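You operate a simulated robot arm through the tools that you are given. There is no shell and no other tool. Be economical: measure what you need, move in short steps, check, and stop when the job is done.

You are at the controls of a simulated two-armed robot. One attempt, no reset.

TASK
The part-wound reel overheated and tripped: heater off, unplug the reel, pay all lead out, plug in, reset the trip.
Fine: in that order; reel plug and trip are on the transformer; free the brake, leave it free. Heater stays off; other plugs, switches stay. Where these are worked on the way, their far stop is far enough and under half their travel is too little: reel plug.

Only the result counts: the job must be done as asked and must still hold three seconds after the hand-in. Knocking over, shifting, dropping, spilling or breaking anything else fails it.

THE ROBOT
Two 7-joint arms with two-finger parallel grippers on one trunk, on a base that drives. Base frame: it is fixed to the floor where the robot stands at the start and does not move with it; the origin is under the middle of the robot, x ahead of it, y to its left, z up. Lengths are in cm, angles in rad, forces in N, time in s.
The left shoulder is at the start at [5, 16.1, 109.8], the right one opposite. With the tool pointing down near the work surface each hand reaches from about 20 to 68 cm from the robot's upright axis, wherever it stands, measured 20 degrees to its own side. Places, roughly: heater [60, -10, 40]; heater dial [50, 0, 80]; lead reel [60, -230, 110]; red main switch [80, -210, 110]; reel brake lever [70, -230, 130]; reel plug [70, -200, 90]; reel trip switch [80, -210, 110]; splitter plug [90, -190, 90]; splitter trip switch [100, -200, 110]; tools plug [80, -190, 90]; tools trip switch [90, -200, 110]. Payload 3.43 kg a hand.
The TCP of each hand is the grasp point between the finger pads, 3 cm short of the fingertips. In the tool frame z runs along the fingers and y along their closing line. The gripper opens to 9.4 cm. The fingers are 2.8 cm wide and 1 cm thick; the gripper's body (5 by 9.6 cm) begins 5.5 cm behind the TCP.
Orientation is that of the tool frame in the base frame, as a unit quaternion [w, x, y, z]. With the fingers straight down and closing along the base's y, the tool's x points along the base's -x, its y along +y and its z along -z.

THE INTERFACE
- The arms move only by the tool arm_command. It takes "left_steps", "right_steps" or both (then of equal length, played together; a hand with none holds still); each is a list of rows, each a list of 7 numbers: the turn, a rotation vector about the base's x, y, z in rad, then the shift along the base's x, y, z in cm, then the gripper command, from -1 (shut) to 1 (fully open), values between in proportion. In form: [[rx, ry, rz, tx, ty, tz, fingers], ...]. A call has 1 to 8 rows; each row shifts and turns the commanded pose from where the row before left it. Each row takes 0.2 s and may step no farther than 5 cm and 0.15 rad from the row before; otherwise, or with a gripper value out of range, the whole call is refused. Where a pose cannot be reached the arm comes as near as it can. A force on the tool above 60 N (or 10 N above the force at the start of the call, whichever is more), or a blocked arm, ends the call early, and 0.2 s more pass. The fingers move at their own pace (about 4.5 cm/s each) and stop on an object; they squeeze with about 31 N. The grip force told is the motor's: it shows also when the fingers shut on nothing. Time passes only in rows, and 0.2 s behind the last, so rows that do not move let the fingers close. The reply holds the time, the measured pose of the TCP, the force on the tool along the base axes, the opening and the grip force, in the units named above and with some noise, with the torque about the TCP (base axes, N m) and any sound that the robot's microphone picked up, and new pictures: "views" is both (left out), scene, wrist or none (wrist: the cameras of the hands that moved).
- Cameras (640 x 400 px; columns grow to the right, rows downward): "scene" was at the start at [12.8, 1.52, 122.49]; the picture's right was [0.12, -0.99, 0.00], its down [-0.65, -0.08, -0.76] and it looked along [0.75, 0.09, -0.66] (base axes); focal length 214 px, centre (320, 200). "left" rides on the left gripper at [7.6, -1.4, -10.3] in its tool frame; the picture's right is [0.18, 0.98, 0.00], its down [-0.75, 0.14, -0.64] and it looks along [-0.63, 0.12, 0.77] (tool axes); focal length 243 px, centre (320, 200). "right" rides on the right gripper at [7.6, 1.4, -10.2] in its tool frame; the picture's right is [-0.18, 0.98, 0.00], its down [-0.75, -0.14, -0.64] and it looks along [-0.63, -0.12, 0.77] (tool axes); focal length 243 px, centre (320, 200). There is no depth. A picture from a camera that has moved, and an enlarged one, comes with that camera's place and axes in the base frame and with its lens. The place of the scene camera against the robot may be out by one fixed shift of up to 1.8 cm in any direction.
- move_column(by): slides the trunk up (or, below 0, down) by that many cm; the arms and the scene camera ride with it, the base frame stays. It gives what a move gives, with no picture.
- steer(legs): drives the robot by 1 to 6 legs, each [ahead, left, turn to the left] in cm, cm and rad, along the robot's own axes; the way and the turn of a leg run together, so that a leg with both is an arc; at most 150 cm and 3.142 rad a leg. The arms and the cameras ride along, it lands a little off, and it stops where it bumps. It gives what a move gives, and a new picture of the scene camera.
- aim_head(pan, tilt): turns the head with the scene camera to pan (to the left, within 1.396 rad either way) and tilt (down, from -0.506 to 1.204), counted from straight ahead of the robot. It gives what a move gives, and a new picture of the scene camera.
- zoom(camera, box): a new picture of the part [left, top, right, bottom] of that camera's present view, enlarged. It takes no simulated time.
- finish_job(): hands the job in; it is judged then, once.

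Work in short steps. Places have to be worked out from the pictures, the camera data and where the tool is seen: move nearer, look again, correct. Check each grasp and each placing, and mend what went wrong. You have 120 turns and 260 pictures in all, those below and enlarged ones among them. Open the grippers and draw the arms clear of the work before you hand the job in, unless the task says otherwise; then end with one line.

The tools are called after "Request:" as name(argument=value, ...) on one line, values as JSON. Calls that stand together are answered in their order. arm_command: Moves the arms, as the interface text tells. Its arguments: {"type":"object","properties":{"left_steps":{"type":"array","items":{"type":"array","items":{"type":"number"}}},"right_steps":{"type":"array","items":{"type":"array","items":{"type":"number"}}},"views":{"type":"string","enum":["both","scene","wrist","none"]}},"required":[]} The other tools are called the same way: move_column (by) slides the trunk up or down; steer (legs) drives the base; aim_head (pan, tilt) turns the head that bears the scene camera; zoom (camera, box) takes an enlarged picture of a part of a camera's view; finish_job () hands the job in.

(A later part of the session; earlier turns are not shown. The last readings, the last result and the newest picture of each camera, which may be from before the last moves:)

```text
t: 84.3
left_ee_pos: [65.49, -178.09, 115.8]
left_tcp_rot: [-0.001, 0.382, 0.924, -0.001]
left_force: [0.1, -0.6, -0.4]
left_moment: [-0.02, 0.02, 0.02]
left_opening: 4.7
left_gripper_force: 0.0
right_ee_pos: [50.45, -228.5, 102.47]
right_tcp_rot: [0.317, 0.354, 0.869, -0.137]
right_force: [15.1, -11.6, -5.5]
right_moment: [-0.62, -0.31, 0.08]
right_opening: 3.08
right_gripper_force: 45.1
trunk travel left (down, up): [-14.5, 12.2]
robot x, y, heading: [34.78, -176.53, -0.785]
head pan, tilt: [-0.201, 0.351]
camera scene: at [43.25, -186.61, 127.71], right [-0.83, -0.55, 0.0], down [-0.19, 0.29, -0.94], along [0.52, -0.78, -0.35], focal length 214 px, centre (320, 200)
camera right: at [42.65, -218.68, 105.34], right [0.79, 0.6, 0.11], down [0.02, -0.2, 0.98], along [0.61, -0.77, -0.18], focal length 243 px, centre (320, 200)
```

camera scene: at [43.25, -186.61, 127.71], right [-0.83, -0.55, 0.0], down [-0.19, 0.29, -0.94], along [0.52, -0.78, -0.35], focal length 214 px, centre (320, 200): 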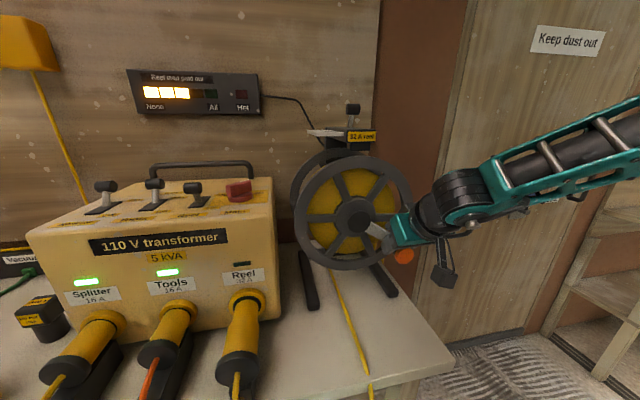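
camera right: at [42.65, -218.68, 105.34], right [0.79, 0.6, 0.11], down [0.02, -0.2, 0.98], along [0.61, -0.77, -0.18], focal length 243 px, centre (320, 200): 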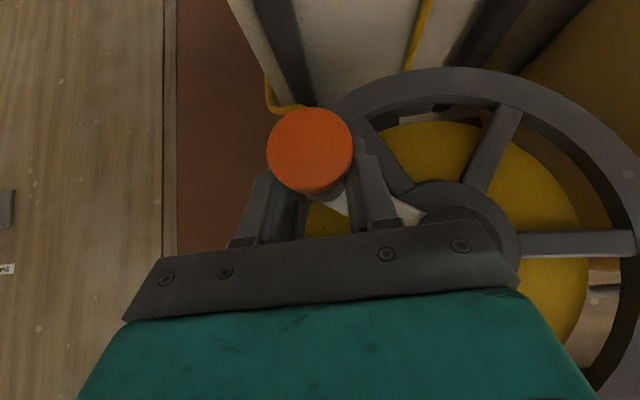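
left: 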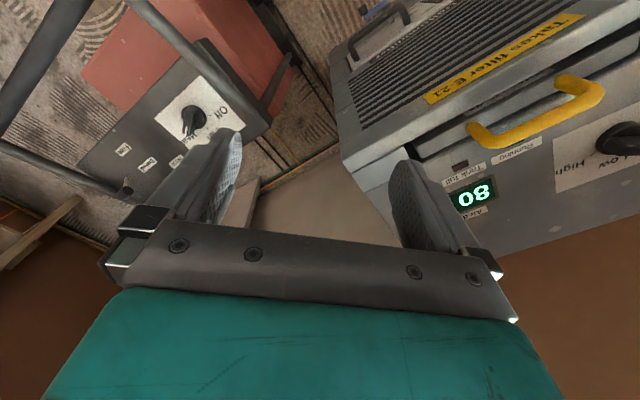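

It turned and the meter rose to 3 of 5: counter-clockwise pays out. Continue around.

Request:
arm_command(right_steps=[[0, 0, 0, 0.0, -0.43, 1.7, -1], [0, 0, 0, -0.13, -0.13, 1.73, -1], [0, 0, 0, 0.13, 0.13, 1.73, -1], [0, 0, 0, 0.38, 0.38, 1.65, -1], [0, 0, 0, 0.62, 0.62, 1.5, -1], [0, 0, 0, 0.82, 0.82, 1.29, -1]])

```text
t: 85.4
left_ee_pos: [65.26, -178.16, 115.87]
left_tcp_rot: [0.001, 0.383, 0.924, 0.001]
left_force: [0.3, -0.4, -1.0]
left_moment: [-0.04, 0.04, -0.01]
left_opening: 4.7
left_gripper_force: 0.0
right_ee_pos: [49.44, -229.57, 109.37]
right_tcp_rot: [0.304, 0.365, 0.867, -0.154]
right_force: [-18.5, -15.0, -0.2]
right_moment: [-0.98, 0.16, 0.42]
right_opening: 2.77
right_gripper_force: 44.5
trunk travel left (down, up): [-14.5, 12.2]
robot x, y, heading: [34.69, -176.39, -0.787]
head pan, tilt: [-0.201, 0.351]
stopped in row 5 (right hand): the force on the tool passed its limit at 69 N (the readings are from after the stop); the commanded pose is now the measured one
camera scene: at [42.87, -186.55, 127.79], right [-0.84, -0.55, 0.0], down [-0.19, 0.29, -0.94], along [0.52, -0.78, -0.34], focal length 214 px, centre (320, 200)
camera right: at [42.08, -219.42, 112.3], right [0.81, 0.58, 0.07], down [0.04, -0.19, 0.98], along [0.58, -0.8, -0.18], focal length 243 px, centre (320, 200)
```

scene: 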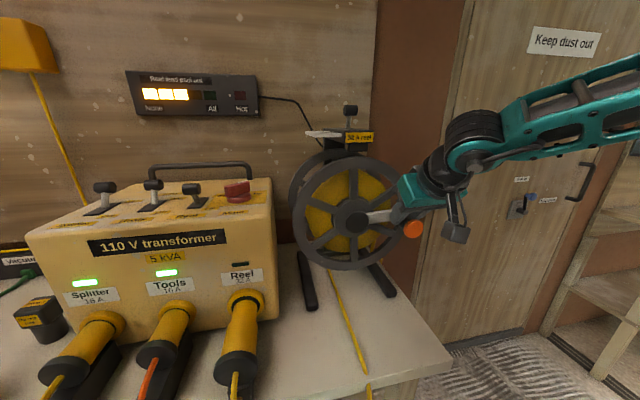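
right: 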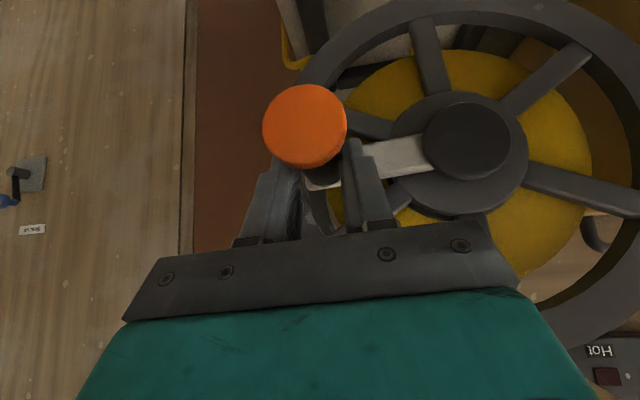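

The crank radius is more like 9.2 cm (centre lat −118, z 106.7). I reseat the grip on the shaft and go on with the right radius.

Request:
arm_command(right_steps=[[0, 0, 0, 0, 0, 0, 0.1], [0, 0, 0, 0, 0, 0, 0.1], [0.014, -0.032, 0.038, -0.4, 0.6, -1.8, 0.1], [0, 0, 0, 0, 0, 0, -1], [0, 0, 0, 0, 0, 0, -1], [0, 0, 0, 0, 0, 0, -1], [0, 0, 0, 0.25, 0.25, 1.89, -1], [0, 0, 0, 0.54, 0.54, 1.78, -1]])

```text
t: 87.2
left_ee_pos: [64.91, -178.38, 116.03]
left_tcp_rot: [0.001, 0.383, 0.924, 0.004]
left_force: [0.3, 0.8, -0.1]
left_moment: [0.02, 0.01, 0.02]
left_opening: 4.71
left_gripper_force: 0.1
right_ee_pos: [49.55, -229.06, 111.45]
right_tcp_rot: [0.319, 0.358, 0.866, -0.14]
right_force: [-32.6, -47.9, 13.7]
right_moment: [-1.45, 0.66, -1.53]
right_opening: 2.74
right_gripper_force: 45.0
trunk travel left (down, up): [-14.5, 12.2]
robot x, y, heading: [34.78, -176.48, -0.791]
head pan, tilt: [-0.201, 0.351]
camera scene: at [42.52, -186.97, 127.79], right [-0.84, -0.55, -0.01], down [-0.18, 0.29, -0.94], along [0.52, -0.78, -0.34], focal length 214 px, centre (320, 200)
camera right: at [41.71, -219.11, 114.16], right [0.8, 0.6, 0.11], down [0.02, -0.2, 0.98], along [0.6, -0.78, -0.17], focal length 243 px, centre (320, 200)
```

scene: 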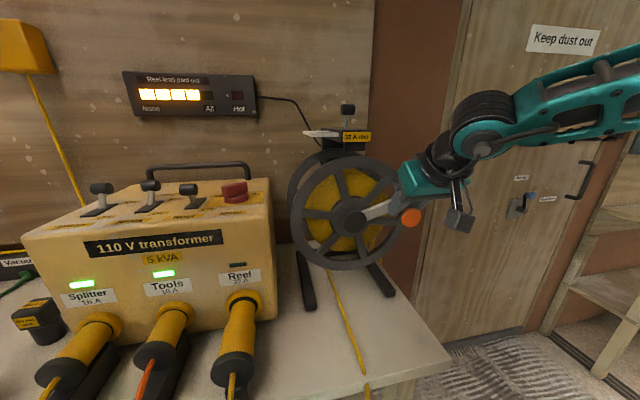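
right: 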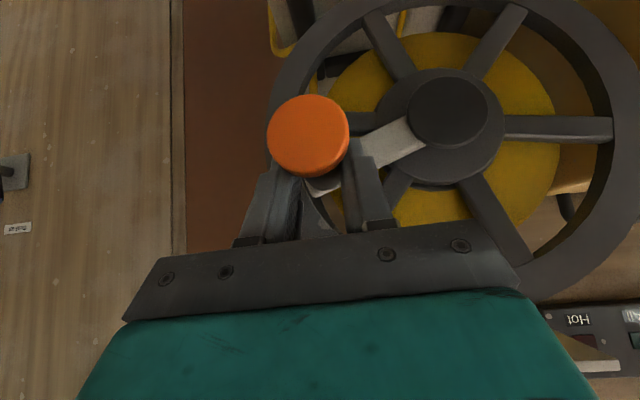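

Meter now 4 of 5, but the grip slid up the shaft. Reseat slightly lower and continue up and over.

Request:
arm_command(right_steps=[[0, 0, 0, -0.3, -0.1, 0, 0.1], [0, 0, 0, -0.3, 0, 0, 0.1], [0, 0, 0, -0.4, 0, -2.1, 0.1], [0, 0, 0, 0, 0, 0, -1], [0, 0, 0, 0, 0, 0, -1], [0, 0, 0, 0, 0, 0, -1], [0, 0, 0, 0.65, 0.65, 1.84, -1], [0, 0, 0, 0.9, 0.9, 1.6, -1]])

```text
t: 88.9
left_ee_pos: [65.24, -178.19, 115.78]
left_tcp_rot: [0.0, 0.384, 0.923, -0.001]
left_force: [-0.1, 0.2, -0.3]
left_moment: [-0.02, -0.01, 0.0]
left_opening: 4.69
left_gripper_force: 0.1
right_ee_pos: [49.17, -228.75, 111.38]
right_tcp_rot: [0.313, 0.362, 0.865, -0.152]
right_force: [-12.9, -24.2, 4.9]
right_moment: [-0.4, 1.0, 0.31]
right_opening: 2.8
right_gripper_force: 45.2
trunk travel left (down, up): [-14.5, 12.2]
robot x, y, heading: [34.35, -176.19, -0.786]
head pan, tilt: [-0.201, 0.351]
stopped in row 8 (right hand): the force on the tool passed its limit at 78 N (the readings are from after the stop); the commanded pose is now the measured one
camera scene: at [42.91, -186.67, 127.75], right [-0.84, -0.55, 0.0], down [-0.19, 0.29, -0.94], along [0.51, -0.79, -0.34], focal length 214 px, centre (320, 200)
camera right: at [41.63, -218.68, 114.18], right [0.81, 0.58, 0.08], down [0.03, -0.18, 0.98], along [0.59, -0.79, -0.17], focal length 243 px, centre (320, 200)
```

scene: 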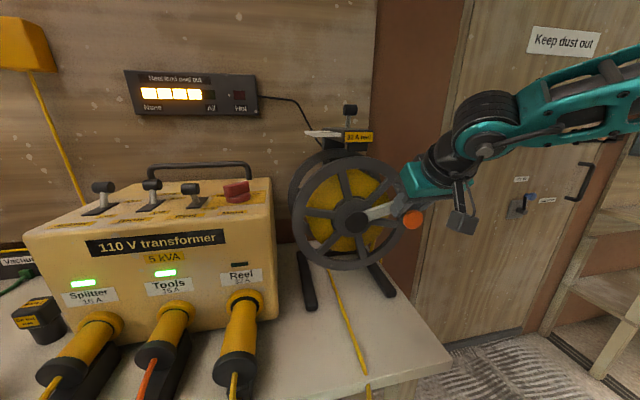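
right: 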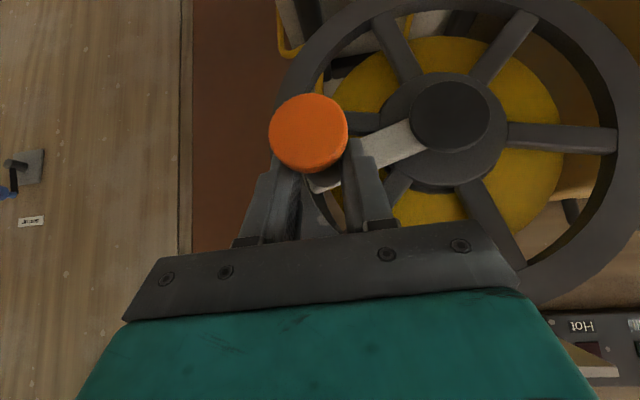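

Request:
zoom(camera="scene", box=[120, 60, 270, 120])

Request:
zoom(camera="scene", box=[280, 90, 460, 290])

```text
4.27 times, centred on (195, 90) of scene
camera zoom: at [42.91, -186.67, 127.75], right [-0.84, -0.55, 0.0], down [-0.19, 0.29, -0.94], along [0.51, -0.79, -0.34], focal length 915 px, centre (853, 669)
```

zoom: 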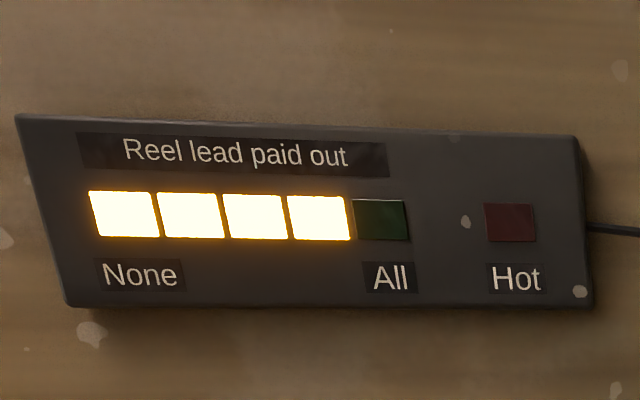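

```text
2.00 times, centred on (370, 190) of scene
camera zoom: at [42.91, -186.67, 127.75], right [-0.84, -0.55, 0.0], down [-0.19, 0.29, -0.94], along [0.51, -0.79, -0.34], focal length 429 px, centre (220, 220)
```

zoom: 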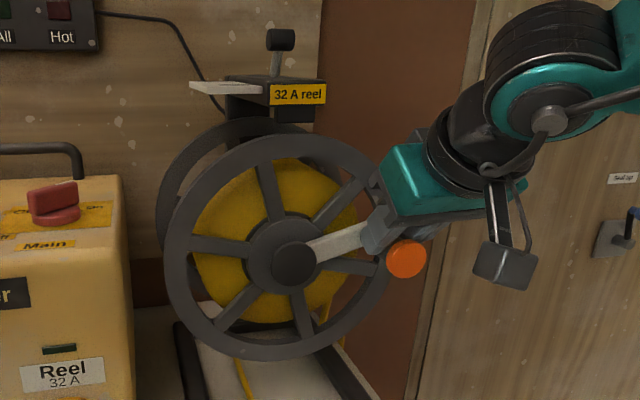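

Meter needs the last step ("All"). Upward pulls make the pads slide off, so I'll release, level the tool to horizontal, and push the shaft up and over from below with closed fingers.

Request:
arm_command(right_steps=[[0, 0, 0, 0, 0, 0, 0.3], [0, 0, 0, 0, 0, 0, 0.3], [0, 0, 0, -1.3, 1.3, 2.2, 0.3], [0, 0, 0, -1.3, 1.3, 2.2, 0.3], [-0.1, -0.1, 0, -1.2, 1.2, -0.5, 0], [-0.1, -0.1, 0, -1.2, 1.2, -0.5, -1], [-0.1, -0.1, 0, -1.2, 1.2, -0.5, -1]], views="none")

Request:
arm_command(right_steps=[[-0.1, -0.1, 0, 0, 0, -3.5, -1], [-0.1, -0.1, 0, 0, 0, -3.5, -1], [-0.1, -0.1, 0, 0, 0, -3.5, -1], [0, 0, 0, 0, 0, 0, -1]])

Request:
zoom(camera="scene", box=[280, 130, 460, 290])

```text
t: 90.5
left_ee_pos: [65.3, -178.15, 115.88]
left_tcp_rot: [0.0, 0.384, 0.923, 0.0]
left_force: [0.5, 0.3, -0.1]
left_moment: [0.02, 0.02, -0.02]
left_opening: 4.74
left_gripper_force: 0.0
right_ee_pos: [44.73, -223.93, 115.83]
right_tcp_rot: [0.49, 0.326, 0.779, -0.217]
right_force: [-0.1, 0.4, 0.6]
right_moment: [0.0, 0.0, -0.02]
right_opening: 0.0
right_gripper_force: 4.8
right hand out of reach, approached as far as the arm can: row 7
trunk travel left (down, up): [-14.5, 12.2]
robot x, y, heading: [35.14, -176.79, -0.789]
head pan, tilt: [-0.201, 0.351]
```

```text
t: 91.5
left_ee_pos: [65.23, -178.09, 115.73]
left_tcp_rot: [0.001, 0.385, 0.923, 0.001]
left_force: [0.0, -0.8, 0.5]
left_moment: [-0.01, -0.01, 0.02]
left_opening: 4.69
left_gripper_force: 0.0
right_ee_pos: [46.99, -227.85, 111.54]
right_tcp_rot: [0.578, 0.301, 0.714, -0.254]
right_force: [0.3, 0.1, 0.3]
right_moment: [-0.01, -0.01, 0.01]
right_opening: 0.0
right_gripper_force: 31.2
right hand out of reach, approached as far as the arm can: row 1, 2, 3
trunk travel left (down, up): [-14.5, 12.2]
robot x, y, heading: [34.56, -176.64, -0.791]
head pan, tilt: [-0.201, 0.351]
camera scene: at [42.95, -186.56, 127.76], right [-0.84, -0.55, 0.0], down [-0.19, 0.29, -0.94], along [0.52, -0.79, -0.34], focal length 214 px, centre (320, 200)
camera right: at [40.08, -218.51, 106.05], right [0.74, 0.65, 0.17], down [-0.42, 0.26, 0.87], along [0.53, -0.71, 0.47], focal length 243 px, centre (320, 200)
```

scene: 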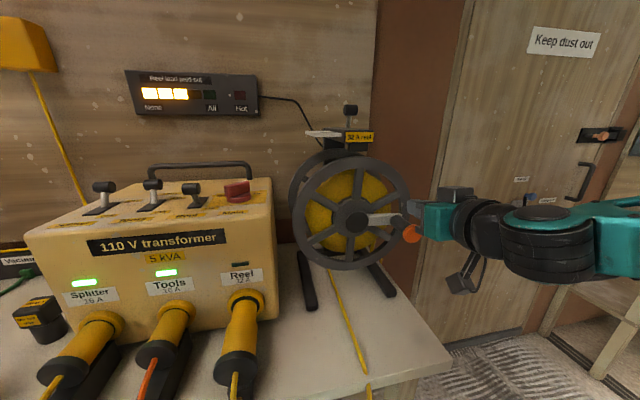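
right: 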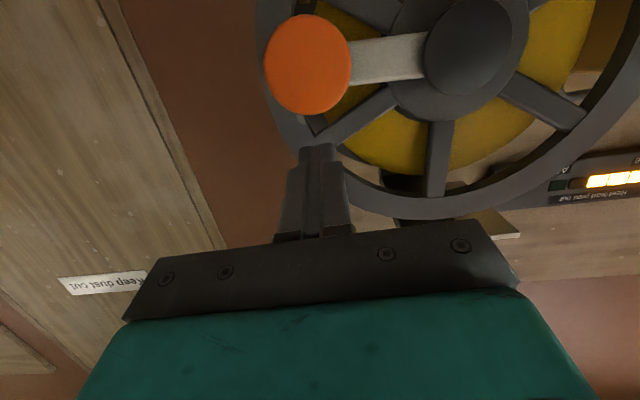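

```text
2.50 times, centred on (370, 210) of scene
camera zoom: at [42.95, -186.56, 127.76], right [-0.84, -0.55, 0.0], down [-0.19, 0.29, -0.94], along [0.52, -0.79, -0.34], focal length 536 px, centre (195, 175)
```

zoom: 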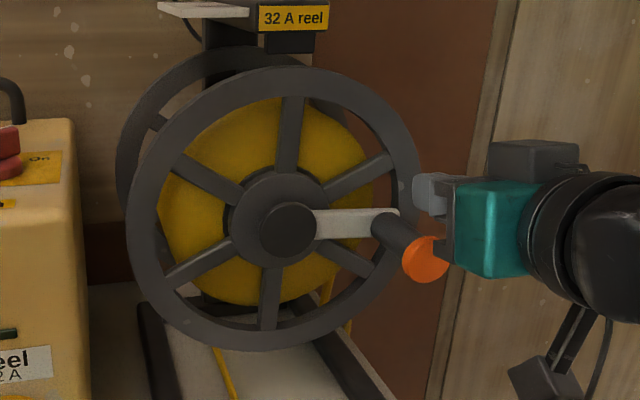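

The knob is back at about 3 o'clock (meter 3): my descending hand or gravity moved it. I return to the 50° pitch and regrip with the shaft deeper in the pads.

Request:
arm_command(right_steps=[[0, 0, 0, -1.5, 1.5, 2, -1], [0.094, 0.094, 0, -1, 1, 1, 0.3], [0.094, 0.094, 0, 0.4, -0.2, -1, 0.3], [0.094, 0.094, 0, 0.4, -0.2, -1, 0.3], [0.094, 0.094, 0, 0.5, -0.2, -1.3, 0.3], [0.094, 0.094, 0, 0.5, -0.2, -1.4, 0.3], [0, 0, 0, 0, 0, 0, 0.3]])

Request:
zoom(camera="scene", box=[280, 130, 460, 290])

```text
t: 93.1
left_ee_pos: [65.25, -178.16, 115.87]
left_tcp_rot: [0.0, 0.385, 0.923, 0.0]
left_force: [-0.1, -0.4, -0.9]
left_moment: [-0.01, 0.0, 0.03]
left_opening: 4.7
left_gripper_force: 0.1
right_ee_pos: [47.32, -227.26, 110.31]
right_tcp_rot: [0.312, 0.359, 0.868, -0.146]
right_force: [-0.5, -0.1, -0.1]
right_moment: [0.01, -0.02, 0.01]
right_opening: 6.12
right_gripper_force: 0.0
right hand out of reach, approached as far as the arm can: row 1
trunk travel left (down, up): [-14.5, 12.2]
robot x, y, heading: [34.69, -176.62, -0.789]
head pan, tilt: [-0.201, 0.351]
camera scene: at [42.94, -186.56, 127.76], right [-0.84, -0.55, 0.0], down [-0.19, 0.29, -0.94], along [0.52, -0.79, -0.34], focal length 214 px, centre (320, 200)
camera right: at [39.62, -217.39, 113.06], right [0.8, 0.59, 0.09], down [0.03, -0.2, 0.98], along [0.6, -0.78, -0.18], focal length 243 px, centre (320, 200)
```

scene: 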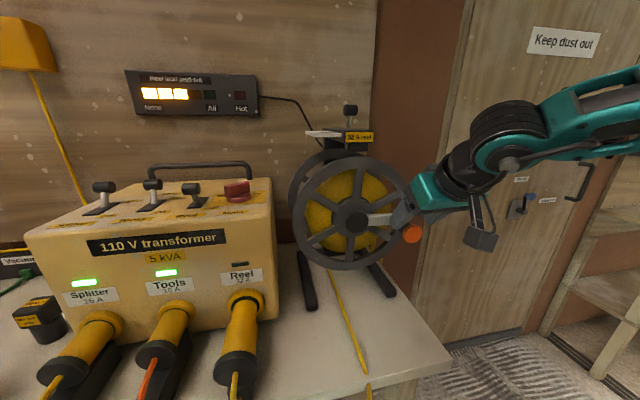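
right: 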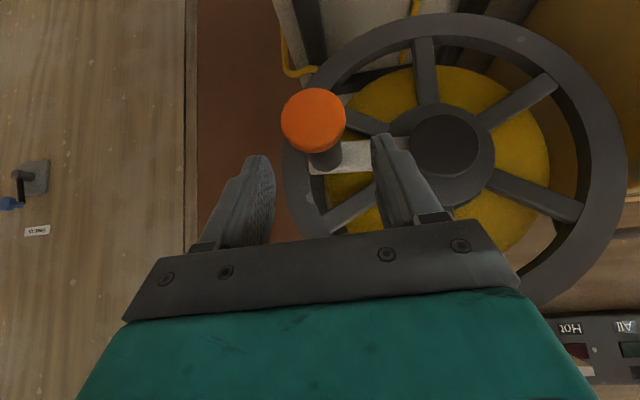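

```text
2.50 times, centred on (370, 210) of scene
camera zoom: at [42.94, -186.56, 127.76], right [-0.84, -0.55, 0.0], down [-0.19, 0.29, -0.94], along [0.52, -0.79, -0.34], focal length 536 px, centre (195, 175)
```

zoom: 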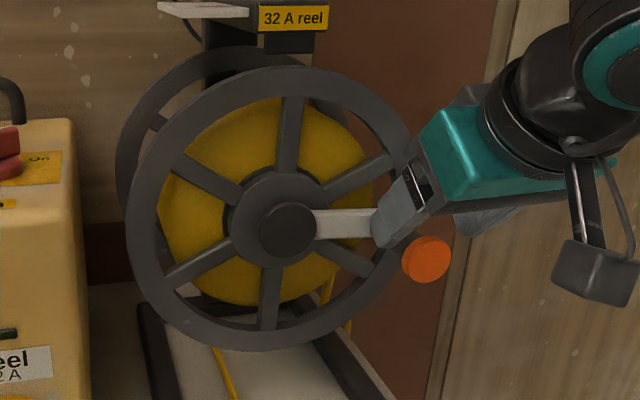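

The knob stays where it is left (no spring-back). Regrip deeper and move up with the refined radius.

Request:
arm_command(right_steps=[[0, 0, 0, 0.9, -0.8, -2.4, 0.3], [0, 0, 0, 0.8, -0.8, -2.5, 0.3], [0, 0, 0, 0, 0, 0, -1], [0, 0, 0, 0, 0, 0, -1], [0, 0, 0, 0, 0, 0, -1], [0, 0, 0, 0, 0, 0, -1], [0, 0, 0, 0.1, 0.1, 1.0, -1], [0, 0, 0, 0.15, 0.15, 1.0, -1]])

```text
t: 94.9
left_ee_pos: [65.28, -178.42, 115.9]
left_tcp_rot: [0.001, 0.384, 0.923, 0.001]
left_force: [0.2, -0.4, -0.2]
left_moment: [0.0, -0.03, 0.02]
left_opening: 4.71
left_gripper_force: 0.0
right_ee_pos: [48.79, -229.04, 107.01]
right_tcp_rot: [0.309, 0.361, 0.868, -0.145]
right_force: [-12.2, -20.5, -8.7]
right_moment: [-0.24, 0.71, 0.3]
right_opening: 4.16
right_gripper_force: 45.3
trunk travel left (down, up): [-14.5, 12.2]
robot x, y, heading: [34.26, -176.24, -0.789]
head pan, tilt: [-0.201, 0.351]
camera scene: at [42.82, -186.91, 127.72], right [-0.84, -0.55, 0.0], down [-0.19, 0.29, -0.94], along [0.52, -0.78, -0.35], focal length 214 px, centre (320, 200)
camera right: at [41.3, -219.11, 109.94], right [0.81, 0.59, 0.09], down [0.03, -0.2, 0.98], along [0.59, -0.79, -0.18], focal length 243 px, centre (320, 200)
```

scene: 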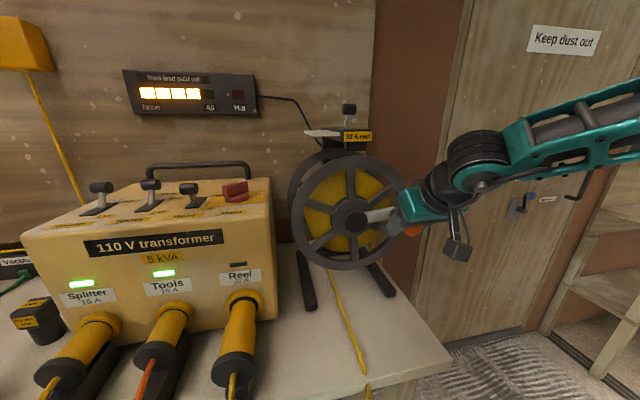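
right: 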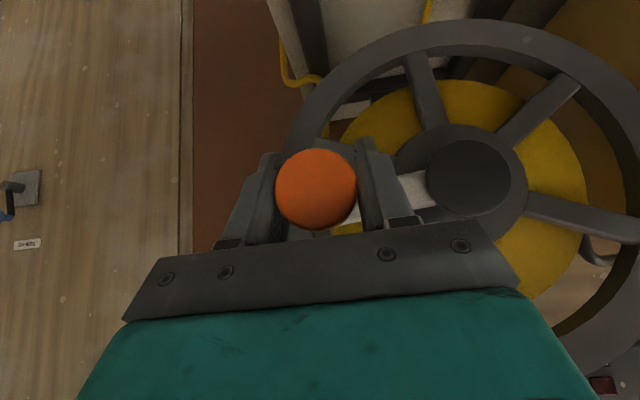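

Holding deeper, the lift works (meter 4). Continue upward gently.

Request:
arm_command(right_steps=[[0, 0, 0, -0.1, -0.1, 1.0, -1], [0, 0, 0, 0.1, 0.1, 1.2, -1], [0, 0, 0, 0.25, 0.25, 1.2, -1], [0, 0, 0, 0.4, 0.4, 1.2, -1]])

```text
t: 95.9
left_ee_pos: [65.39, -178.24, 115.77]
left_tcp_rot: [-0.001, 0.385, 0.923, 0.001]
left_force: [-0.5, 1.1, 0.8]
left_moment: [-0.02, 0.02, -0.03]
left_opening: 4.71
left_gripper_force: 0.0
right_ee_pos: [49.89, -228.06, 111.77]
right_tcp_rot: [0.311, 0.359, 0.868, -0.144]
right_force: [-3.8, -1.9, -11.2]
right_moment: [-0.77, 0.52, -0.05]
right_opening: 4.17
right_gripper_force: 44.9
trunk travel left (down, up): [-14.5, 12.2]
robot x, y, heading: [34.5, -176.13, -0.793]
head pan, tilt: [-0.201, 0.351]
camera scene: at [42.95, -186.66, 127.73], right [-0.84, -0.55, 0.0], down [-0.19, 0.29, -0.94], along [0.52, -0.78, -0.34], focal length 214 px, centre (320, 200)
camera right: at [42.24, -218.13, 114.63], right [0.8, 0.59, 0.09], down [0.03, -0.2, 0.98], along [0.6, -0.78, -0.18], focal length 243 px, centre (320, 200)
```

scene: 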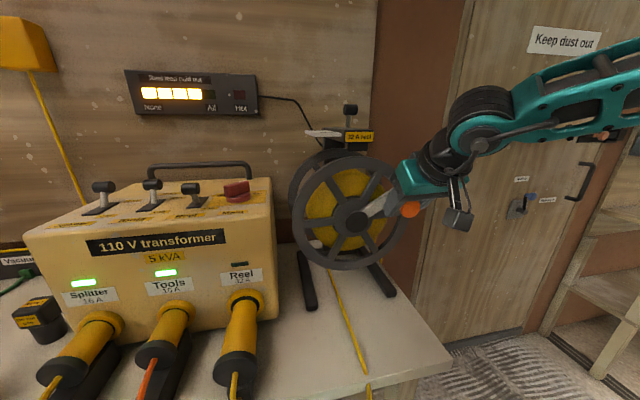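
right: 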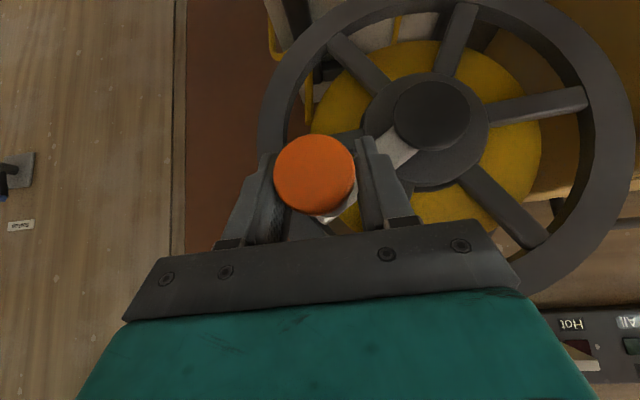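

Moving smoothly now (φ≈123°). Continue over the top.

Request:
arm_command(right_steps=[[0, 0, 0, 0.65, 0.65, 1.29, -1], [0, 0, 0, 0.85, 0.85, 1.1, -1], [0, 0, 0, 0.98, 0.98, 0.87, -1], [0, 0, 0, 1.07, 1.07, 0.61, -1]])

```text
t: 96.9
left_ee_pos: [65.26, -178.19, 115.8]
left_tcp_rot: [0.0, 0.383, 0.924, 0.0]
left_force: [-0.3, 0.6, 0.4]
left_moment: [0.01, 0.01, 0.0]
left_opening: 4.68
left_gripper_force: 0.0
right_ee_pos: [53.84, -224.86, 116.82]
right_tcp_rot: [0.324, 0.358, 0.863, -0.149]
right_force: [5.1, -26.9, 41.6]
right_moment: [-0.1, 0.65, 0.0]
right_opening: 2.89
right_gripper_force: 45.1
trunk travel left (down, up): [-14.5, 12.2]
robot x, y, heading: [34.58, -176.18, -0.791]
head pan, tilt: [-0.201, 0.351]
camera scene: at [42.94, -186.58, 127.82], right [-0.84, -0.55, 0.0], down [-0.19, 0.29, -0.94], along [0.52, -0.79, -0.34], focal length 214 px, centre (320, 200)
camera right: at [46.02, -214.85, 119.32], right [0.8, 0.59, 0.1], down [0.01, -0.18, 0.98], along [0.6, -0.79, -0.15], focal length 243 px, centre (320, 200)
```

scene: 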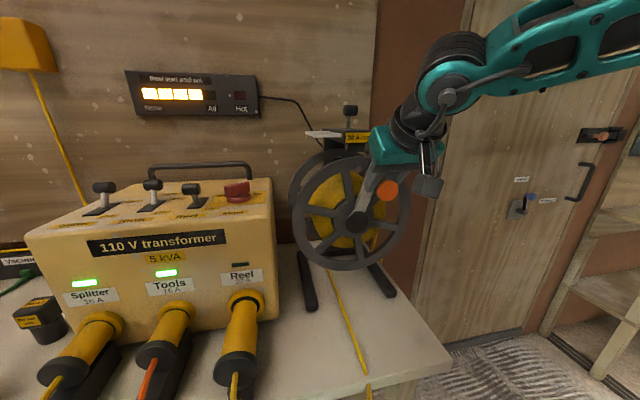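
right: 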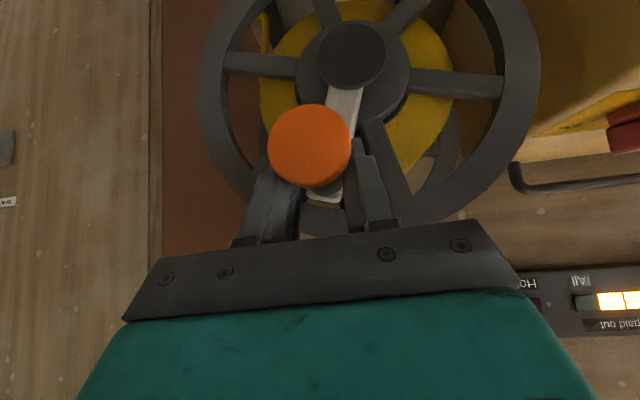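

Near the top; continue left over the top.

Request:
arm_command(right_steps=[[0, 0, 0, 1.1, 1.1, 0.7, -1], [0, 0, 0, 1.13, 1.13, 0.2, -1], [0, 0, 0, 1.13, 1.13, -0.1, -1], [0, 0, 0, 1.1, 1.1, -0.4, -1]])

```text
t: 97.6
left_ee_pos: [65.24, -178.07, 115.69]
left_tcp_rot: [0.001, 0.385, 0.923, 0.001]
left_force: [0.1, 0.8, 0.5]
left_moment: [-0.02, -0.01, -0.02]
left_opening: 4.7
left_gripper_force: 0.1
right_ee_pos: [55.74, -222.78, 117.32]
right_tcp_rot: [0.32, 0.36, 0.862, -0.156]
right_force: [-9.9, -6.2, 4.5]
right_moment: [-0.27, 0.4, 1.29]
right_opening: 2.82
right_gripper_force: 44.7
trunk travel left (down, up): [-14.5, 12.2]
robot x, y, heading: [34.74, -176.28, -0.79]
head pan, tilt: [-0.201, 0.351]
stopped in row 3 (right hand): the force on the tool passed its limit at 65 N (the readings are from after the stop); the commanded pose is now the measured one
camera scene: at [42.79, -186.61, 127.68], right [-0.84, -0.55, 0.0], down [-0.19, 0.29, -0.94], along [0.51, -0.79, -0.34], focal length 214 px, centre (320, 200)
camera right: at [48.19, -212.7, 119.93], right [0.81, 0.58, 0.08], down [0.02, -0.17, 0.99], along [0.59, -0.8, -0.15], focal length 243 px, centre (320, 200)
```

scene: 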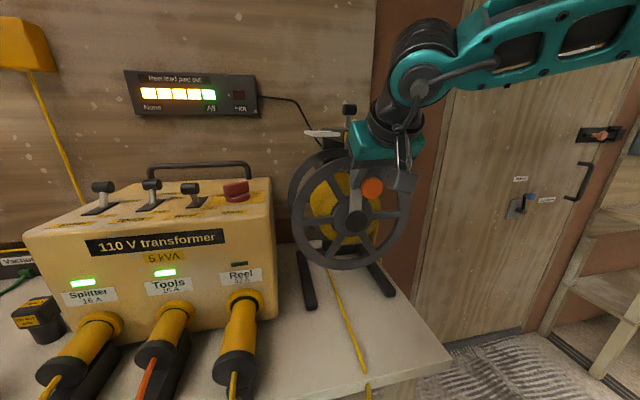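
right: 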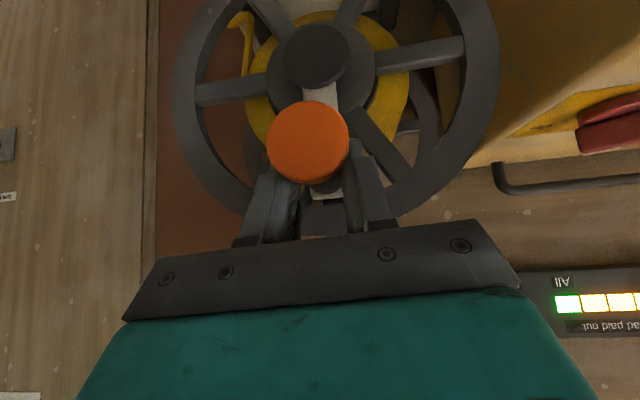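

All five segments lit including green "All", and a hard stop. One small confirming push, then release and withdraw along the tool axis.

Request:
arm_command(right_steps=[[0, 0, 0, 0.4, 0.4, 0, -1], [0, 0, 0, 0.4, 0.4, 0, -1], [0, 0, 0, 0, 0, 0, -1]], views="none")

Request:
arm_command(right_steps=[[0, 0, 0, 0, 0, 0, 0.3], [0, 0, 0, 0, 0, 0, 0.3], [0, 0, 0, -0.3, -0.3, 0.4, 0.3], [0, 0, 0, -1.5, 1.5, 2.4, 0.3], [0, 0, 0, -1.5, 1.5, 2.4, 0.3], [0, 0, 0, -1.5, 1.5, 1, 0.3]])

Request:
zoom(camera="scene", box=[120, 60, 440, 280])

```text
t: 98.4
left_ee_pos: [64.71, -178.66, 116.1]
left_tcp_rot: [0.002, 0.385, 0.923, 0.003]
left_force: [0.0, -0.4, -0.9]
left_moment: [0.01, -0.01, 0.0]
left_opening: 4.69
left_gripper_force: 0.1
right_ee_pos: [55.81, -222.85, 117.43]
right_tcp_rot: [0.318, 0.369, 0.859, -0.16]
right_force: [-40.4, -39.0, 15.2]
right_moment: [-0.39, 0.36, 1.02]
right_opening: 2.87
right_gripper_force: 45.3
trunk travel left (down, up): [-14.5, 12.2]
robot x, y, heading: [34.37, -176.81, -0.795]
head pan, tilt: [-0.201, 0.351]
```

```text
t: 99.8
left_ee_pos: [65.37, -178.13, 115.92]
left_tcp_rot: [0.001, 0.384, 0.923, 0.001]
left_force: [0.2, 0.3, -0.8]
left_moment: [0.0, 0.01, 0.03]
left_opening: 4.7
left_gripper_force: 0.1
right_ee_pos: [51.87, -217.57, 123.68]
right_tcp_rot: [0.319, 0.362, 0.862, -0.155]
right_force: [0.4, -0.4, -1.0]
right_moment: [0.0, 0.01, -0.02]
right_opening: 6.12
right_gripper_force: 0.0
trunk travel left (down, up): [-14.5, 12.2]
robot x, y, heading: [34.65, -176.33, -0.791]
head pan, tilt: [-0.201, 0.351]
camera scene: at [42.91, -186.56, 127.76], right [-0.84, -0.55, 0.0], down [-0.19, 0.29, -0.94], along [0.51, -0.79, -0.34], focal length 214 px, centre (320, 200)
camera right: at [44.38, -207.48, 126.23], right [0.81, 0.58, 0.09], down [0.02, -0.17, 0.98], along [0.59, -0.79, -0.15], focal length 243 px, centre (320, 200)
```

scene: 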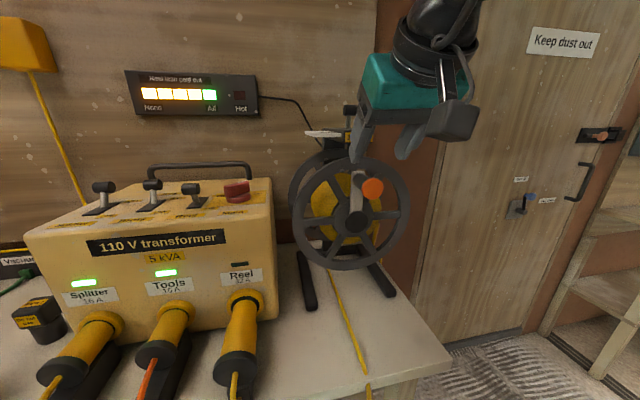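
right: 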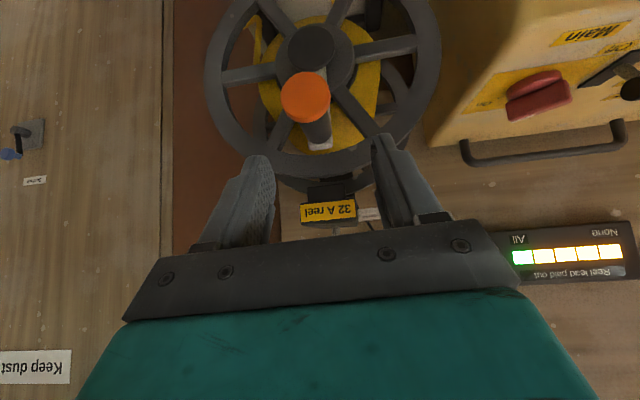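

```text
1.82 times, centred on (280, 170) of scene
camera zoom: at [42.91, -186.56, 127.76], right [-0.84, -0.55, 0.0], down [-0.19, 0.29, -0.94], along [0.51, -0.79, -0.34], focal length 390 px, centre (393, 254)
```

zoom: 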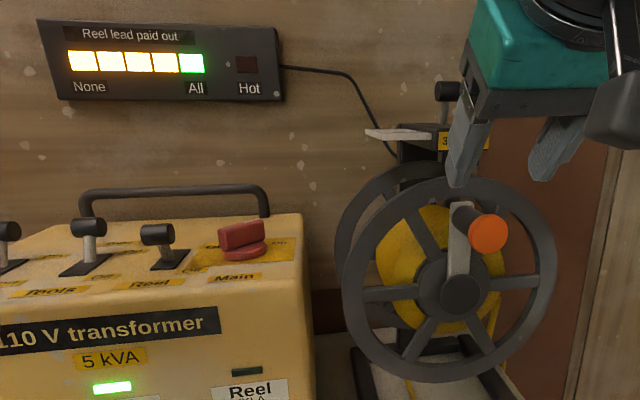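

All lead is out and stays. Now plug in: turn the tool back to vertical and drive back to the earlier stance before the transformer.

Request:
arm_command(right_steps=[[0.095, 0.095, 0, -0.8, 0.8, 0, 0.5], [0.095, 0.095, 0, -0.8, 0.8, 0, 0.5], [0.095, 0.095, 0, -0.8, 0.8, 0, 0.5], [0.095, 0.095, 0, -0.8, 0.8, 0, 0.5], [0.095, 0.095, 0, -0.8, 0.8, 0, 0.5]], views="none")

Request:
steer(legs=[[-4.3, 32.3, -0.045]])

Request:
arm_command(right_steps=[[0, 0, 0, 0, 0, 0, 0.5]], views="wrist")

```text
t: 101.0
left_ee_pos: [65.3, -178.13, 115.82]
left_tcp_rot: [0.001, 0.384, 0.923, 0.0]
left_force: [0.3, 0.0, -0.1]
left_moment: [0.0, -0.02, 0.03]
left_opening: 4.7
left_gripper_force: 0.1
right_ee_pos: [47.86, -213.62, 123.72]
right_tcp_rot: [0.016, 0.38, 0.925, -0.028]
right_force: [0.1, 0.0, -0.5]
right_moment: [0.0, -0.03, 0.0]
right_opening: 7.04
right_gripper_force: 0.0
trunk travel left (down, up): [-14.5, 12.2]
robot x, y, heading: [34.56, -176.29, -0.791]
head pan, tilt: [-0.201, 0.351]
```

```text
t: 104.4
left_ee_pos: [85.66, -154.09, 115.75]
left_tcp_rot: [0.0, 0.404, 0.915, 0.0]
left_force: [0.0, -0.5, 0.8]
left_moment: [0.01, 0.04, 0.02]
left_opening: 4.71
left_gripper_force: 0.0
right_ee_pos: [66.73, -188.87, 123.63]
right_tcp_rot: [0.016, 0.4, 0.916, -0.03]
right_force: [-0.6, 0.3, -0.2]
right_moment: [0.01, 0.03, 0.0]
right_opening: 7.04
right_gripper_force: 0.1
trunk travel left (down, up): [-14.5, 12.2]
robot x, y, heading: [55.32, -151.31, -0.837]
head pan, tilt: [-0.201, 0.351]
camera scene: at [62.96, -161.63, 127.76], right [-0.86, -0.51, 0.0], down [-0.18, 0.3, -0.94], along [0.48, -0.81, -0.34], focal length 214 px, centre (320, 200)
```

scene: 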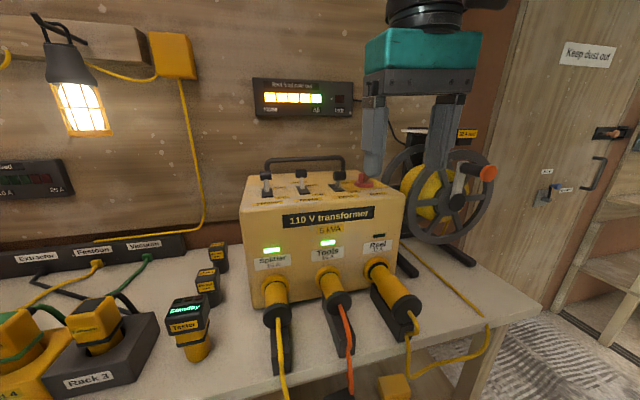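

```text
t: 104.8
left_ee_pos: [85.72, -154.33, 115.78]
left_tcp_rot: [0.0, 0.405, 0.914, 0.0]
left_force: [-0.5, 0.8, -0.1]
left_moment: [-0.01, 0.01, 0.02]
left_opening: 4.7
left_gripper_force: 0.1
right_ee_pos: [66.86, -189.01, 123.69]
right_tcp_rot: [0.018, 0.4, 0.916, -0.029]
right_force: [-0.4, -0.3, -1.4]
right_moment: [0.03, -0.03, 0.0]
right_opening: 7.05
right_gripper_force: 0.0
trunk travel left (down, up): [-14.5, 12.2]
robot x, y, heading: [54.72, -151.46, -0.831]
head pan, tilt: [-0.201, 0.351]
camera right: at [62.58, -181.65, 133.36], right [0.85, 0.53, -0.03], down [0.4, -0.6, 0.69], along [0.35, -0.59, -0.73], focal length 243 px, centre (320, 200)
```

right: 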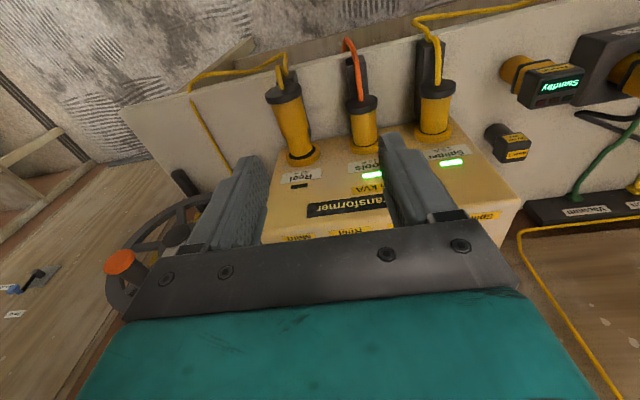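

Robot is back. I straighten the tool and go above the withdrawn plug where I released it ([65.6,-199.4]).

Request:
arm_command(right_steps=[[0.067, 0.01, 0, -0.22, -1.73, -3.4, 0.5], [0, 0, 0, -0.22, -1.73, -3.4, 0.5], [0, 0, 0, -0.22, -1.73, -3.4, 0.5], [0, 0, 0, -0.22, -1.73, -3.4, 0.5], [0, 0, 0, -0.22, -1.73, -3.4, 0.5], [0, 0, 0, -0.15, -1.73, -3.4, 0.5], [0, 0, 0, 0, 0, 0, 0.5]], views="wrist")

```text
t: 106.4
left_ee_pos: [85.66, -154.4, 115.79]
left_tcp_rot: [0.001, 0.404, 0.915, 0.0]
left_force: [-0.4, 0.0, -0.5]
left_moment: [0.0, -0.01, -0.03]
left_opening: 4.69
left_gripper_force: 0.1
right_ee_pos: [65.47, -199.24, 103.12]
right_tcp_rot: [-0.002, 0.4, 0.916, -0.001]
right_force: [-0.3, 0.0, -0.6]
right_moment: [0.01, -0.03, -0.02]
right_opening: 7.07
right_gripper_force: 0.1
trunk travel left (down, up): [-14.5, 12.2]
robot x, y, heading: [55.12, -151.26, -0.835]
head pan, tilt: [-0.201, 0.351]
camera right: at [61.37, -192.73, 113.37], right [0.85, 0.53, 0.0], down [0.41, -0.65, 0.64], along [0.34, -0.54, -0.77], focal length 243 px, centre (320, 200)
```

right: 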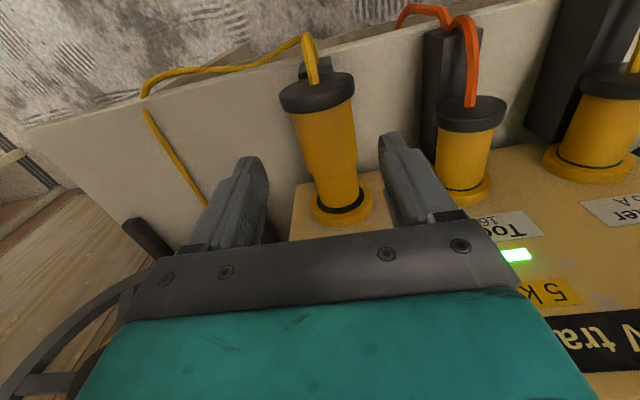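

Well aligned. Descend to z 94.4 and close.

Request:
arm_command(right_steps=[[0, 0, 0, 0, 0, -3, 0.5], [0, 0, 0, 0, 0, -3, 0.5], [0, 0, 0, 0, 0, -2.7, 0.5], [0, 0, 0, 0, 0, 0, 0.5], [0, 0, 0, 0, 0, 0, -1], [0, 0, 0, 0, 0, 0, -1], [0, 0, 0, 0, 0, 0, -1], [0, 0, 0, 0, 0, 0, -1]], views="wrist")

```text
t: 108.2
left_ee_pos: [85.85, -154.18, 115.85]
left_tcp_rot: [0.001, 0.405, 0.914, 0.0]
left_force: [-0.1, 1.3, 0.3]
left_moment: [0.0, 0.0, 0.02]
left_opening: 4.7
left_gripper_force: 0.1
right_ee_pos: [65.58, -199.32, 94.53]
right_tcp_rot: [-0.002, 0.401, 0.916, 0.0]
right_force: [3.6, 6.0, -5.9]
right_moment: [-0.07, -0.5, -0.16]
right_opening: 6.13
right_gripper_force: 44.7
trunk travel left (down, up): [-14.5, 12.2]
robot x, y, heading: [54.88, -151.55, -0.833]
head pan, tilt: [-0.201, 0.351]
camera right: at [61.44, -192.72, 104.73], right [0.85, 0.53, 0.0], down [0.41, -0.65, 0.64], along [0.34, -0.54, -0.77], focal length 243 px, centre (320, 200)
```

right: 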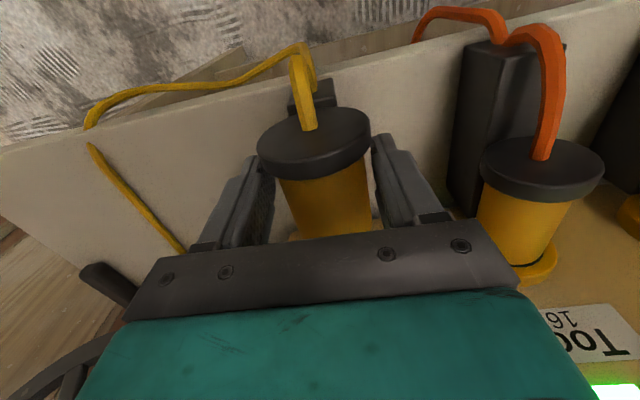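

Gripping the plug's cap. Push in along the plug axis.

Request:
arm_command(right_steps=[[0, 0, 0, 0.72, -0.69, 0, -1], [0, 0, 0, 0.72, -0.69, 0, -1], [0, 0, 0, 0.72, -0.69, 0, -1], [0, 0, 0, 0.72, -0.69, 0, -1], [0, 0, 0, 0.5, -0.48, 0, -1], [0, 0, 0, 0.4, -0.38, 0, -1]])

```text
t: 109.6
left_ee_pos: [85.27, -154.17, 115.89]
left_tcp_rot: [0.002, 0.406, 0.914, 0.0]
left_force: [0.9, 0.0, -0.7]
left_moment: [0.01, 0.01, 0.0]
left_opening: 4.68
left_gripper_force: 0.1
right_ee_pos: [68.73, -202.74, 94.49]
right_tcp_rot: [-0.008, 0.399, 0.917, -0.002]
right_force: [-29.5, 11.5, 1.3]
right_moment: [0.01, 0.71, 1.5]
right_opening: 5.69
right_gripper_force: 44.8
trunk travel left (down, up): [-14.5, 12.2]
robot x, y, heading: [54.95, -151.37, -0.833]
head pan, tilt: [-0.201, 0.351]
camera scene: at [62.59, -161.5, 127.81], right [-0.86, -0.51, 0.0], down [-0.17, 0.29, -0.94], along [0.48, -0.81, -0.34], focal length 214 px, centre (320, 200)
camera right: at [64.67, -196.16, 104.78], right [0.84, 0.54, -0.01], down [0.42, -0.65, 0.63], along [0.33, -0.54, -0.77], focal length 243 px, centre (320, 200)
```

scene: 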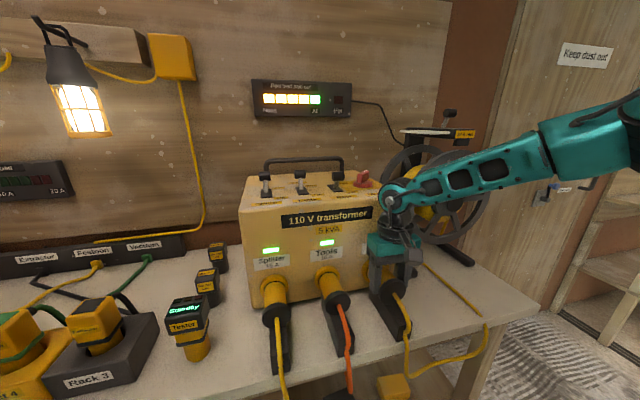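
right: 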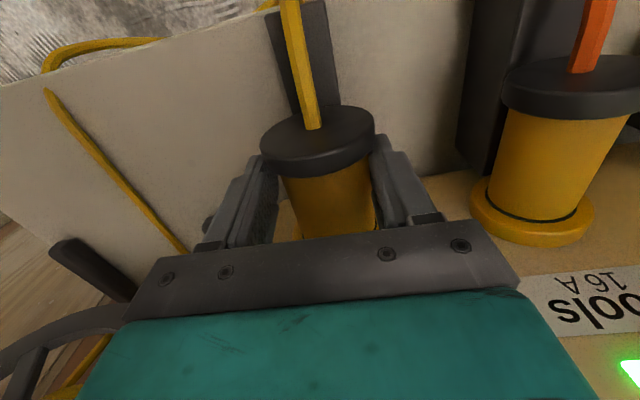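

Looks nearly home. Open, lift slightly and compare with the neighbours.

Request:
arm_command(right_steps=[[0, 0, 0, 0, 0, 0, 0.5], [0, 0, 0, 0, 0, 0, 0.5], [0, 0, 0, -1, 1, 4, 0.5], [0, 0, 0, -1, 1, 4, 0.5]], views="wrist")

Request:
zoom(camera="scene", box=[240, 220, 430, 350])

```text
t: 110.6
left_ee_pos: [85.69, -154.19, 115.75]
left_tcp_rot: [0.001, 0.404, 0.915, 0.0]
left_force: [-0.7, -0.8, -0.1]
left_moment: [-0.01, -0.03, 0.02]
left_opening: 4.71
left_gripper_force: 0.0
right_ee_pos: [67.29, -200.77, 102.44]
right_tcp_rot: [-0.002, 0.4, 0.917, -0.001]
right_force: [0.2, 0.2, -0.4]
right_moment: [-0.02, -0.02, 0.01]
right_opening: 7.07
right_gripper_force: 0.0
trunk travel left (down, up): [-14.5, 12.2]
robot x, y, heading: [54.97, -150.88, -0.841]
head pan, tilt: [-0.201, 0.351]
camera right: at [63.22, -194.28, 112.74], right [0.85, 0.53, 0.0], down [0.41, -0.65, 0.64], along [0.34, -0.54, -0.77], focal length 243 px, centre (320, 200)
```

right: 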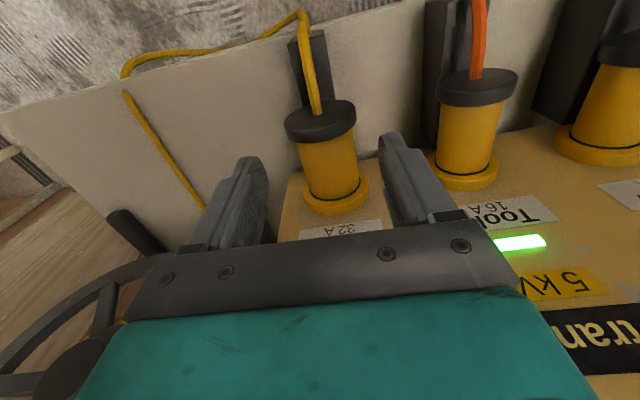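

```text
3.08 times, centred on (335, 285) of scene
camera zoom: at [62.93, -161.6, 127.76], right [-0.86, -0.51, 0.0], down [-0.18, 0.29, -0.94], along [0.48, -0.81, -0.34], focal length 660 px, centre (274, -62)
```

zoom: 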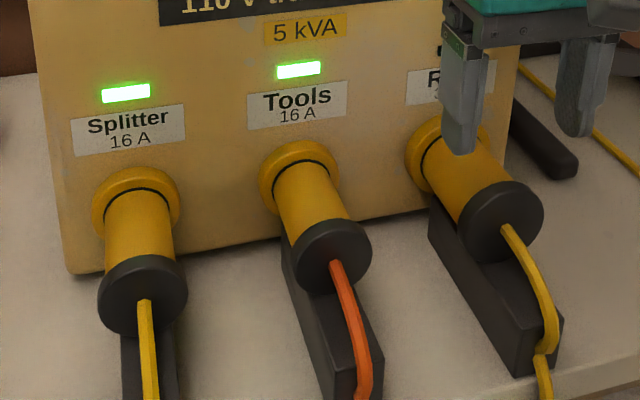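

The thin ring gap matches the neighbours; to be certain I grip the yellow body and press once more.

Request:
arm_command(right_steps=[[0, 0, 0, 1.9, -1.7, -2, 0.5], [0, 0, 0, 0, 0, -3, 0.5], [0, 0, 0, 0, 0, -3, 0.5], [0, 0, 0, 0, 0, 0, -1], [0, 0, 0, 0, 0, 0, -1], [0, 0, 0, 0, 0, 0, -1], [0, 0, 0, 0.5, -0.5, 0, -1], [0, 0, 0, 0.5, -0.5, 0, -1]], views="wrist")

```text
t: 112.4
left_ee_pos: [85.28, -154.05, 116.0]
left_tcp_rot: [0.003, 0.405, 0.915, 0.0]
left_force: [-0.1, -0.2, -0.3]
left_moment: [-0.03, -0.01, -0.01]
left_opening: 4.69
left_gripper_force: 0.1
right_ee_pos: [69.41, -203.08, 94.42]
right_tcp_rot: [-0.011, 0.4, 0.917, 0.0]
right_force: [-37.7, 20.1, 3.8]
right_moment: [0.41, 0.82, 1.2]
right_opening: 5.28
right_gripper_force: 45.2
trunk travel left (down, up): [-14.5, 12.2]
robot x, y, heading: [55.01, -150.85, -0.839]
head pan, tilt: [-0.201, 0.351]
camera right: at [65.48, -196.62, 104.82], right [0.84, 0.53, -0.01], down [0.42, -0.65, 0.63], along [0.33, -0.54, -0.78], focal length 243 px, centre (320, 200)
```

right: 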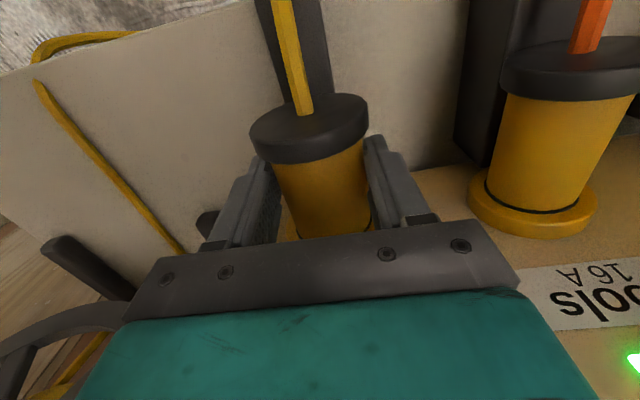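

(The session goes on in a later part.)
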